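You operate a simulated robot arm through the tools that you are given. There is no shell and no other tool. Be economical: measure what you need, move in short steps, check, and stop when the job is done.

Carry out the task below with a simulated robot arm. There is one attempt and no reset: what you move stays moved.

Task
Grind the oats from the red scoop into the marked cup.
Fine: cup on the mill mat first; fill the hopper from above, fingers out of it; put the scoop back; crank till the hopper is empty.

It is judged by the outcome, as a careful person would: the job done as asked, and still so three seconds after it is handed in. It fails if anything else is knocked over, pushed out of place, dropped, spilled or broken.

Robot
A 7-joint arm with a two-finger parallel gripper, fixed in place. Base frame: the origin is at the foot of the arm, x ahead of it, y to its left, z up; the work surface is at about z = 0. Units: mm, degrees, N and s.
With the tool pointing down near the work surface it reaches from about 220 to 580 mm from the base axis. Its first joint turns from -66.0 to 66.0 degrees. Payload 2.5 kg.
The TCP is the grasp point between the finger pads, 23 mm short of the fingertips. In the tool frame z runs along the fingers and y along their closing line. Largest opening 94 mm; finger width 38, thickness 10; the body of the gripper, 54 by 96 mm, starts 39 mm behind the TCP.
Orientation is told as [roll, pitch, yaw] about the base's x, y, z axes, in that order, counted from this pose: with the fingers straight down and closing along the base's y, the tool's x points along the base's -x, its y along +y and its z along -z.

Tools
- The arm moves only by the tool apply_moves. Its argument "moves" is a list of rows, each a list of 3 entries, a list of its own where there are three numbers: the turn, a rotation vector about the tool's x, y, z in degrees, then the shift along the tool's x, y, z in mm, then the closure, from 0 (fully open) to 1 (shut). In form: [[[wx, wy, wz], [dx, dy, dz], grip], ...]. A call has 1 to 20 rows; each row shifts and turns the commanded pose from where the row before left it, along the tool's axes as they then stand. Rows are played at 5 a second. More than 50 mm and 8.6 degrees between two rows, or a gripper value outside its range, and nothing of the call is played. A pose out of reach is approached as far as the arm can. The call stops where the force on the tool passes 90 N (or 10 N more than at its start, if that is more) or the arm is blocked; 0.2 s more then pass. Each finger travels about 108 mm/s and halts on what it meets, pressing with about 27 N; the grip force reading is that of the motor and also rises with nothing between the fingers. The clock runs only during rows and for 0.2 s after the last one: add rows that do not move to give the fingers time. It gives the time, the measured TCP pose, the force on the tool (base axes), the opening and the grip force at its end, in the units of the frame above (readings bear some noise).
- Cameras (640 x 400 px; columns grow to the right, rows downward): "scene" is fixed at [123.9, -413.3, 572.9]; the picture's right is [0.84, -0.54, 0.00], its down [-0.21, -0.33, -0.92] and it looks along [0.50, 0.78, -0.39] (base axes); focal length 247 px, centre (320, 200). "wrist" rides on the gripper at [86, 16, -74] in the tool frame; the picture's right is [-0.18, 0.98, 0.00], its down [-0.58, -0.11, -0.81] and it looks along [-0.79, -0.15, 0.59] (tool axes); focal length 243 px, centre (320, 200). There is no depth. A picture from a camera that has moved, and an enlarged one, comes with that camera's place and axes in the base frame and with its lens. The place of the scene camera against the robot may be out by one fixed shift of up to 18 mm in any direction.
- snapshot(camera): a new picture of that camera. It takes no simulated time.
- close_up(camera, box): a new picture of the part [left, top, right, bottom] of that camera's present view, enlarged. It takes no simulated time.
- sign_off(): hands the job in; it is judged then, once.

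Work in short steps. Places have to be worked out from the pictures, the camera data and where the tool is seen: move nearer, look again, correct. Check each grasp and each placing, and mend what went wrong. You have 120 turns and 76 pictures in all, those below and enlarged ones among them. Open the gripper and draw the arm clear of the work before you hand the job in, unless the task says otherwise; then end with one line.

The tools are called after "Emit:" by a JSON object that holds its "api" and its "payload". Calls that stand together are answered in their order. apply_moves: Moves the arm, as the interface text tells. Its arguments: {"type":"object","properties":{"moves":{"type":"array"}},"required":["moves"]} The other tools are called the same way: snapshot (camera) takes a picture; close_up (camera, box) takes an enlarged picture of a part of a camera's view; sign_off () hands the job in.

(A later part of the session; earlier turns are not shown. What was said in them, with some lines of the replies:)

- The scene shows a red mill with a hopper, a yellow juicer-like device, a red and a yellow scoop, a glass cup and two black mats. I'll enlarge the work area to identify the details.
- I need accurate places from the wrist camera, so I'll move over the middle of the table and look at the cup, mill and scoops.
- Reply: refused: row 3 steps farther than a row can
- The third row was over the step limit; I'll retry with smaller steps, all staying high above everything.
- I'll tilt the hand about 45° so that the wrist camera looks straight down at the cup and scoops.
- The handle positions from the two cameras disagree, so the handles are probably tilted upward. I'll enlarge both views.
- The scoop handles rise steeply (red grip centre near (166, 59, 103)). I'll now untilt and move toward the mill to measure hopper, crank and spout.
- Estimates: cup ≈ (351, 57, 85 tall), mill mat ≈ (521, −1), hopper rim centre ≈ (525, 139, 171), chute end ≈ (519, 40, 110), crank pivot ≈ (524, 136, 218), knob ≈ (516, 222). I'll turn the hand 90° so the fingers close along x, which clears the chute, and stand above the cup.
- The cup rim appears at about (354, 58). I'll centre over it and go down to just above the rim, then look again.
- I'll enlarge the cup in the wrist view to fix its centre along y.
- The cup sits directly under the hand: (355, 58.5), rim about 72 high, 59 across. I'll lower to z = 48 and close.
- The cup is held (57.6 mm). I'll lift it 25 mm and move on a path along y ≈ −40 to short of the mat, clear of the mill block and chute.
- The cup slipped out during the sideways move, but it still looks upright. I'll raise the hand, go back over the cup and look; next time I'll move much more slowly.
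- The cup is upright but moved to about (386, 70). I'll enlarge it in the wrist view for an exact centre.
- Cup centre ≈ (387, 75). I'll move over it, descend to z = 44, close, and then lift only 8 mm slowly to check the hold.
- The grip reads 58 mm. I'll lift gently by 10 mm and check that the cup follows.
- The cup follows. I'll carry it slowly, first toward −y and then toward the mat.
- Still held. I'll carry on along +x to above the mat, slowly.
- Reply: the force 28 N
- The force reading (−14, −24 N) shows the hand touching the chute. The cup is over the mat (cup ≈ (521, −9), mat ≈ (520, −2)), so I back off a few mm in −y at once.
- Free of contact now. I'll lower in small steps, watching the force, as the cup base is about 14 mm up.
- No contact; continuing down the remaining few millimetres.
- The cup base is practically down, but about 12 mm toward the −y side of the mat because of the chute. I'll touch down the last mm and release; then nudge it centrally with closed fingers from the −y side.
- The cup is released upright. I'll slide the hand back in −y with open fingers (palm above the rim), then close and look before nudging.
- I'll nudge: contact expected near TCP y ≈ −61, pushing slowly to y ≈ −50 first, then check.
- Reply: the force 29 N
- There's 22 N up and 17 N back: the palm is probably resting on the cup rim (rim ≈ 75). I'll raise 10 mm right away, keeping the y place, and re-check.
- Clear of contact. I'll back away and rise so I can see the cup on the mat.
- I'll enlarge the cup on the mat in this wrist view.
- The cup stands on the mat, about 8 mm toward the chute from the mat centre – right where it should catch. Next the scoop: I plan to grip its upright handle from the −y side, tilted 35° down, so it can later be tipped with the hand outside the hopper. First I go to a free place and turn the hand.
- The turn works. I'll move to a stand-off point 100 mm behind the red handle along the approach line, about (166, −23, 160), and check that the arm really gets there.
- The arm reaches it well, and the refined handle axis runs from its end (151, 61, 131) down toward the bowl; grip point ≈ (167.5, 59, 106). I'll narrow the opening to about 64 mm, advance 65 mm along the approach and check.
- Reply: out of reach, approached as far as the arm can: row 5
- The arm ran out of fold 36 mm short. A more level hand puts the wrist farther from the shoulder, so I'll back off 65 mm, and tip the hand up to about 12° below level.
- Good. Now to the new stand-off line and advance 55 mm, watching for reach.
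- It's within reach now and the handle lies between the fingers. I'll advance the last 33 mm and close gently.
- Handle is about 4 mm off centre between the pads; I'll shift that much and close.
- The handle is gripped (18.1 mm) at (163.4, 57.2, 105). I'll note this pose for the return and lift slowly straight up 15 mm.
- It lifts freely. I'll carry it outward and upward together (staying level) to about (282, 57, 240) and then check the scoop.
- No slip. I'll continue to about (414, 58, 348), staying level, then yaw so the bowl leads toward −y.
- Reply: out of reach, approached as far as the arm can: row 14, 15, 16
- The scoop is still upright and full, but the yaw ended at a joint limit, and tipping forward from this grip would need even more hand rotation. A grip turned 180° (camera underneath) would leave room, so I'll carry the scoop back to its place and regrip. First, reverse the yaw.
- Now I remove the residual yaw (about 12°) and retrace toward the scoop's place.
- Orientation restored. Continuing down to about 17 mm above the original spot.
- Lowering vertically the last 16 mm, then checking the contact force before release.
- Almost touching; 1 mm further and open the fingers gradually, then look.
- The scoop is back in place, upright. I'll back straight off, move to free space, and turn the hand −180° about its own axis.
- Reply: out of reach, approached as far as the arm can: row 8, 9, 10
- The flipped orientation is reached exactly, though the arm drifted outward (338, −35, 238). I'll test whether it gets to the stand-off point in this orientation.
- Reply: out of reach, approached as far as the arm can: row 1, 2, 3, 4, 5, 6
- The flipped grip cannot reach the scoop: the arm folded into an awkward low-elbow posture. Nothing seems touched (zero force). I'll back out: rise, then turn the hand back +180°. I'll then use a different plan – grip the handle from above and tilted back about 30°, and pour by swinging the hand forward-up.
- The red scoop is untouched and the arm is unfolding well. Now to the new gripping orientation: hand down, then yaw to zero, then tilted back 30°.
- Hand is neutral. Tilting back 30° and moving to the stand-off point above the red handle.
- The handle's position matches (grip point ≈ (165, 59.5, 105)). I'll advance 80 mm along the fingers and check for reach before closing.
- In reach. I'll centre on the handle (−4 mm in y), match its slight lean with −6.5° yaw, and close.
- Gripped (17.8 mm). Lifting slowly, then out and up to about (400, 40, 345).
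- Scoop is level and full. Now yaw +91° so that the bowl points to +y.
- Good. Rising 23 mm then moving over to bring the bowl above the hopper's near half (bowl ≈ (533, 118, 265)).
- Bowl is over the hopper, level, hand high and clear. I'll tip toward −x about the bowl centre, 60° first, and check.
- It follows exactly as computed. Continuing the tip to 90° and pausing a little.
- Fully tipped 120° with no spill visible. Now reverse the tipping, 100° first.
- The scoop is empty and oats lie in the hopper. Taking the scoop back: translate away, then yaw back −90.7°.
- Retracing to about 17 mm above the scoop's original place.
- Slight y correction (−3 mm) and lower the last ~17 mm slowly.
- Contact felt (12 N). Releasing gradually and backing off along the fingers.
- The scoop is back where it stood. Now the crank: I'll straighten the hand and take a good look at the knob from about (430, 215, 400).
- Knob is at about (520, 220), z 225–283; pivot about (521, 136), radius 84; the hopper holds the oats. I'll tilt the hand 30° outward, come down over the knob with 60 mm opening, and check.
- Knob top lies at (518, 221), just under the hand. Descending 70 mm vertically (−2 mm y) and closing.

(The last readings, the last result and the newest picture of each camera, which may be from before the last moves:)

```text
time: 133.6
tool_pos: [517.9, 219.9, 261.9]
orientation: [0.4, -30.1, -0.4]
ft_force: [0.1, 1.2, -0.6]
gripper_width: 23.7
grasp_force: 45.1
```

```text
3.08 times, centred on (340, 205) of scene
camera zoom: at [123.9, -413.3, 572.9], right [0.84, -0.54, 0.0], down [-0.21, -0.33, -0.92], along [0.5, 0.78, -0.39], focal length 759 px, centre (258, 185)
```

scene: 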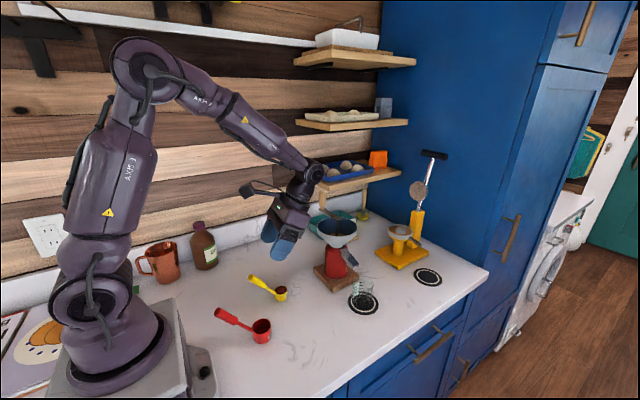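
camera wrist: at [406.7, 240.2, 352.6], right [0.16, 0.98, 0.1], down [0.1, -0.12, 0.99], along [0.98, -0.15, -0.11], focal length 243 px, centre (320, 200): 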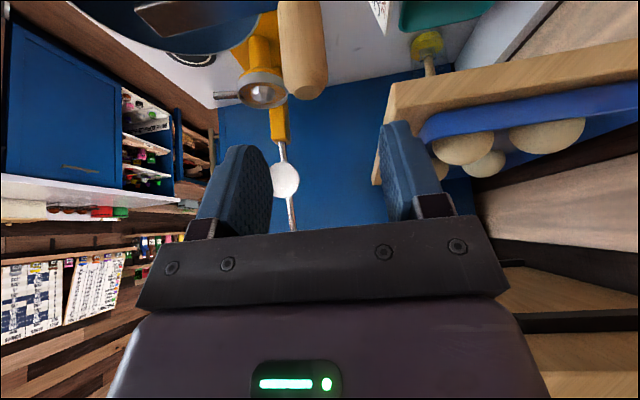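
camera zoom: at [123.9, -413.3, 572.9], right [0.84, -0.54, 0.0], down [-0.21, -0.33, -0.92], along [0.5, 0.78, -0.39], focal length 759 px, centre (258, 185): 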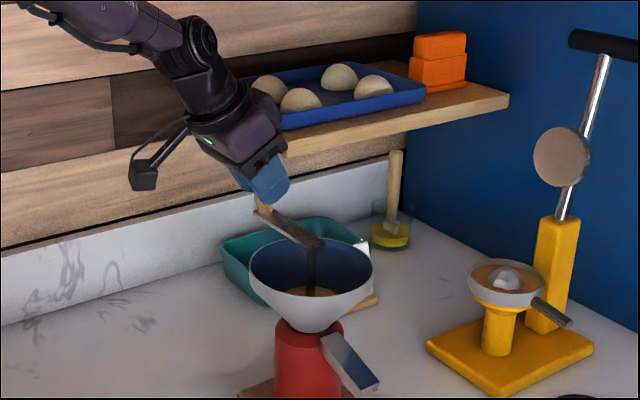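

The knob is held. I'll try a 30° clockwise turn and read the force.

Emit:
{"api": "apply_moves", "payload": {"moves": [[[0, 0, 0], [-12.6, -0.7, 7.3], 1], [[0, 0, 0], [-12.4, -3.3, 7.15], 1], [[0, 0, 0], [-11.6, -5.7, 6.7], 1], [[0, 0, 0], [0, 0, 0], 1]]}}

```text
time: 134.6
tool_pos: [563.5, 210.2, 262.0]
orientation: [0.5, -30.1, -0.6]
ft_force: [-4.7, -0.8, 6.8]
gripper_width: 23.7
grasp_force: 44.6
```

Low resistance (about 5 N) – the crank turns. Continuing clockwise through the far side, watching reach.

Emit:
{"api": "apply_moves", "payload": {"moves": [[[0, 0, 0], [-12.6, -9.9, 7.3], 1], [[0, 0, 0], [-10.6, -12.6, 6.1], 1], [[0, 0, 0], [-8.1, -14.9, 4.65], 1], [[0, 0, 0], [-5.2, -16.5, 3], 1], [[0, 0, 0], [-2.1, -17.4, 1.2], 1], [[0, 0, 0], [1, -17.5, -0.6], 1], [[0, 0, 0], [4.2, -16.9, -2.4], 1], [[0, 0, 0], [7.2, -15.5, -4.15], 1], [[0, 0, 0], [0, 0, 0], 1]]}}

```text
time: 136.6
tool_pos: [592.3, 88.3, 259.7]
orientation: [0.6, -30.1, -0.7]
ft_force: [-0.3, 2.9, 1.1]
gripper_width: 23.6
grasp_force: 44.6
```

Reach is fine and the crank follows. Continuing around: rows for the next 240°.

Emit:
{"api": "apply_moves", "payload": {"moves": [[[0, 0, 0], [9.7, -13.4, -5.6], 1], [[0, 0, 0], [12, -10.8, -6.95], 1], [[0, 0, 0], [13.7, -7.7, -7.9], 1], [[0, 0, 0], [14.7, -4.3, -8.5], 1], [[0, 0, 0], [15.2, -0.6, -8.8], 1], [[0, 0, 0], [15, 3.1, -8.65], 1], [[0, 0, 0], [14, 6.5, -8.1], 1], [[0, 0, 0], [12.6, 9.9, -7.3], 1], [[0, 0, 0], [10.6, 12.6, -6.1], 1], [[0, 0, 0], [8.1, 14.9, -4.65], 1], [[0, 0, 0], [5.2, 16.5, -3], 1], [[0, 0, 0], [2.1, 17.4, -1.2], 1], [[0, 0, 0], [-1, 17.5, 0.6], 1], [[0, 0, 0], [-4.2, 16.9, 2.4], 1], [[0, 0, 0], [-7.2, 15.5, 4.15], 1], [[0, 0, 0], [-9.7, 13.4, 5.6], 1], [[0, 0, 0], [-12, 10.8, 6.95], 1], [[0, 0, 0], [-13.7, 7.7, 7.9], 1], [[0, 0, 0], [-14.7, 4.3, 8.5], 1], [[0, 0, 0], [-15.2, 0.6, 8.8], 1]]}}

Emit:
{"api": "close_up", "payload": {"camera": "scene", "box": [290, 170, 420, 320]}}

```text
time: 140.8
tool_pos: [528.7, 220.2, 261.8]
orientation: [0.7, -30.0, -0.5]
ft_force: [-5.1, -2.0, -4.0]
gripper_width: 23.9
grasp_force: 45.0
```

```text
2.67 times, centred on (355, 245) of scene
camera zoom: at [123.9, -413.3, 572.9], right [0.84, -0.54, 0.0], down [-0.21, -0.33, -0.92], along [0.5, 0.78, -0.39], focal length 658 px, centre (227, 80)
```

zoom: 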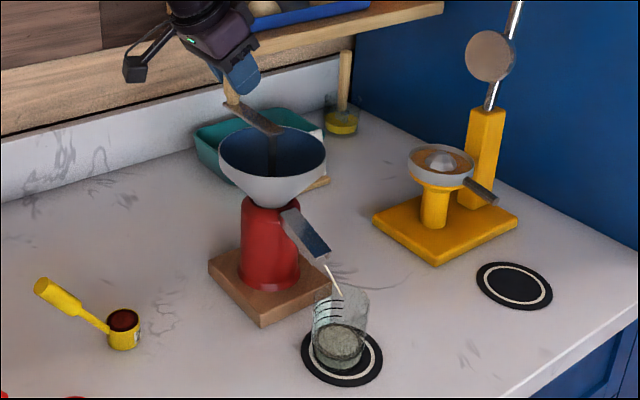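

Ground meal is flowing from the chute straight into the cup. Continuing with another turn.

Emit:
{"api": "apply_moves", "payload": {"moves": [[[0, 0, 0], [-15, -3.1, 8.65], 1], [[0, 0, 0], [-14, -6.5, 8.1], 1], [[0, 0, 0], [-12.6, -9.9, 7.3], 1], [[0, 0, 0], [-10.6, -12.6, 6.1], 1], [[0, 0, 0], [-8.1, -14.9, 4.65], 1], [[0, 0, 0], [-5.2, -16.5, 3], 1], [[0, 0, 0], [-2.1, -17.4, 1.2], 1], [[0, 0, 0], [1, -17.5, -0.6], 1], [[0, 0, 0], [4.2, -16.9, -2.4], 1], [[0, 0, 0], [7.2, -15.5, -4.15], 1], [[0, 0, 0], [9.7, -13.4, -5.6], 1], [[0, 0, 0], [12, -10.8, -6.95], 1], [[0, 0, 0], [13.7, -7.7, -7.9], 1], [[0, 0, 0], [14.7, -4.3, -8.5], 1], [[0, 0, 0], [15.2, -0.6, -8.8], 1], [[0, 0, 0], [15, 3.1, -8.65], 1], [[0, 0, 0], [14, 6.5, -8.1], 1], [[0, 0, 0], [12.6, 9.9, -7.3], 1], [[0, 0, 0], [10.6, 12.6, -6.1], 1], [[0, 0, 0], [8.1, 14.9, -4.65], 1]]}}

Emit:
{"api": "apply_moves", "payload": {"moves": [[[0, 0, 0], [5.2, 16.5, -3], 1], [[0, 0, 0], [2.1, 17.4, -1.2], 1], [[0, 0, 0], [-1, 17.5, 0.6], 1], [[0, 0, 0], [-4.2, 16.9, 2.4], 1], [[0, 0, 0], [-7.2, 15.5, 4.15], 1], [[0, 0, 0], [-9.7, 13.4, 5.6], 1], [[0, 0, 0], [-12, 10.8, 6.95], 1], [[0, 0, 0], [-13.7, 7.7, 7.9], 1], [[0, 0, 0], [-14.7, 4.3, 8.5], 1], [[0, 0, 0], [-15.2, 0.6, 8.8], 1]]}}

Emit:
{"api": "close_up", "payload": {"camera": "scene", "box": [290, 170, 420, 320]}}

```text
time: 145.0
tool_pos: [443.0, 98.0, 255.4]
orientation: [0.3, -29.2, -0.5]
ft_force: [-34.9, -19.4, 4.3]
gripper_width: 23.5
grasp_force: 45.1
```

```text
time: 147.2
tool_pos: [529.9, 220.7, 261.1]
orientation: [0.6, -30.1, -0.6]
ft_force: [-6.3, -3.9, -1.8]
gripper_width: 23.7
grasp_force: 44.9
```

```text
2.67 times, centred on (355, 245) of scene
camera zoom: at [123.9, -413.3, 572.9], right [0.84, -0.54, 0.0], down [-0.21, -0.33, -0.92], along [0.5, 0.78, -0.39], focal length 658 px, centre (227, 80)
```

zoom: 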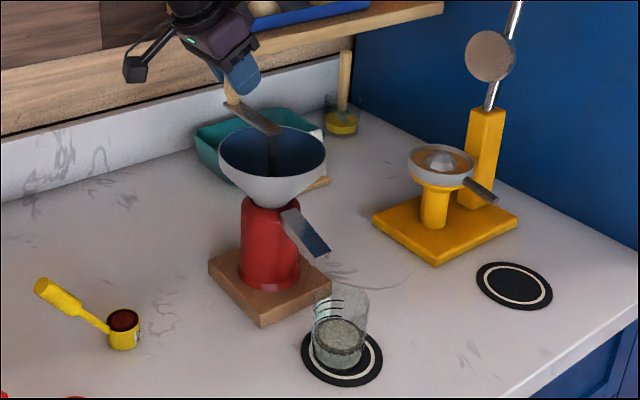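

The stream has stopped and the cup has filled. I'll release the knob, rise and look into the hopper.

Emit:
{"api": "apply_moves", "payload": {"moves": [[[0, 0, 0], [0, 0, 0], 0.7], [[0, 0, 0], [0, 0, 0], 0.36], [[0, 0, 0], [0, 0, 0], 0.36], [[0, 0, 0], [-10, 0, -17.3], 0.36], [[0, 0, 0], [-15, 0, -26], 0.36], [[0, 0, 0], [-15, 0, -26], 0.36], [[0, 7.5, 0], [0, 0, 0], 0.36], [[0, 7.5, 0], [0, 0, 0], 0.36], [[0, 7.5, 0], [0, 0, 0], 0.36], [[0, 7.5, 0], [0, 0, 0], 0.36], [[0, 0, 0], [30, -5, -20], 0], [[0, 0, 0], [30, -5, -20], 0], [[0, 0, 0], [30, -5, -20], 0], [[0, 0, 0], [0, 0, 0], 0]]}}

Emit:
{"api": "close_up", "payload": {"camera": "wrist", "box": [200, 20, 420, 200]}}

```text
time: 150.2
tool_pos: [434.9, 202.6, 401.0]
orientation: [0.5, -0.2, -0.3]
ft_force: [-0.4, -0.1, 0.4]
gripper_width: 94.0
grasp_force: 0.0
out of reach, approached as far as the arm can: row 10
```

```text
2.22 times, centred on (310, 110) of wrist
camera zoom: at [349.1, 219.2, 475.3], right [0.19, 0.98, 0.01], down [0.58, -0.12, 0.81], along [0.79, -0.15, -0.59], focal length 539 px, centre (342, 400)
```

zoom: 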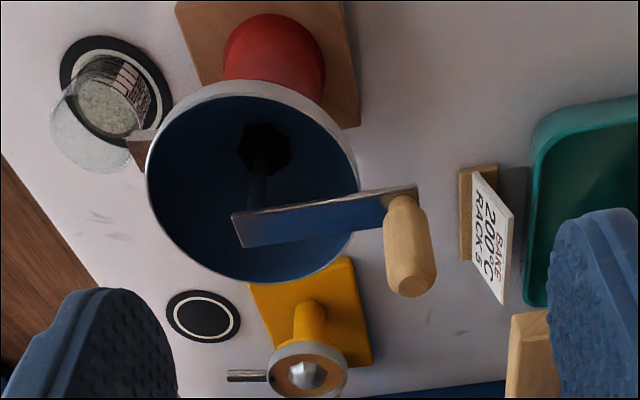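

The hopper is empty, looking as it did at the start, and the meal is in the cup. I'll draw the arm clear with the gripper open and take a last look over everything.

Emit:
{"api": "apply_moves", "payload": {"moves": [[[0, 0, 0], [30, 0, -20], 0], [[0, 0, 0], [35, 0, -23], 0], [[0, 0, 0], [0, 0, 0], 0], [[0, 0, 0], [0, 0, 0], 0]]}}

Emit:
{"api": "close_up", "payload": {"camera": "scene", "box": [190, 190, 450, 350]}}

```text
time: 151.2
tool_pos: [369.6, 202.5, 444.4]
orientation: [0.6, -0.1, -0.2]
ft_force: [-0.5, 0.5, 1.1]
gripper_width: 94.1
grasp_force: 0.1
```

```text
2.46 times, centred on (320, 270) of scene
camera zoom: at [123.9, -413.3, 572.9], right [0.84, -0.54, 0.0], down [-0.21, -0.33, -0.92], along [0.5, 0.78, -0.39], focal length 607 px, centre (320, 28)
```

zoom: 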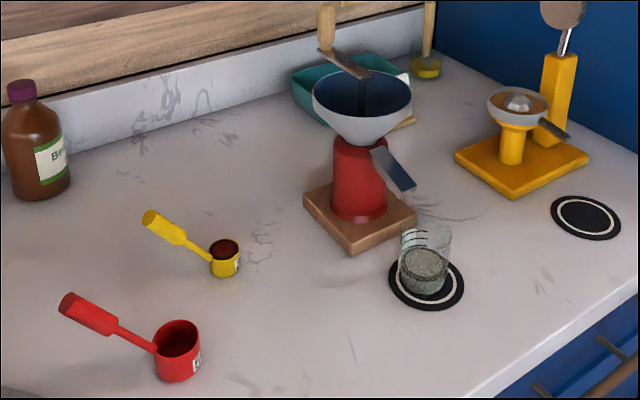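

Everything is in order: the cup with ground oats is on the mill mat, the red scoop is empty and back in place, the hopper is empty, nothing is spilled, and the arm is clear and open. Handing in.

Emit:
{"api": "sign_off", "payload": {}}

```text
The job is handed in.
```

The oats from the red scoop are ground into the marked cup on the mill mat, the hopper is empty, the scoop is back in its place, and I saw no spills. On the first lift the cup slipped and dropped a short way, but it stayed upright.
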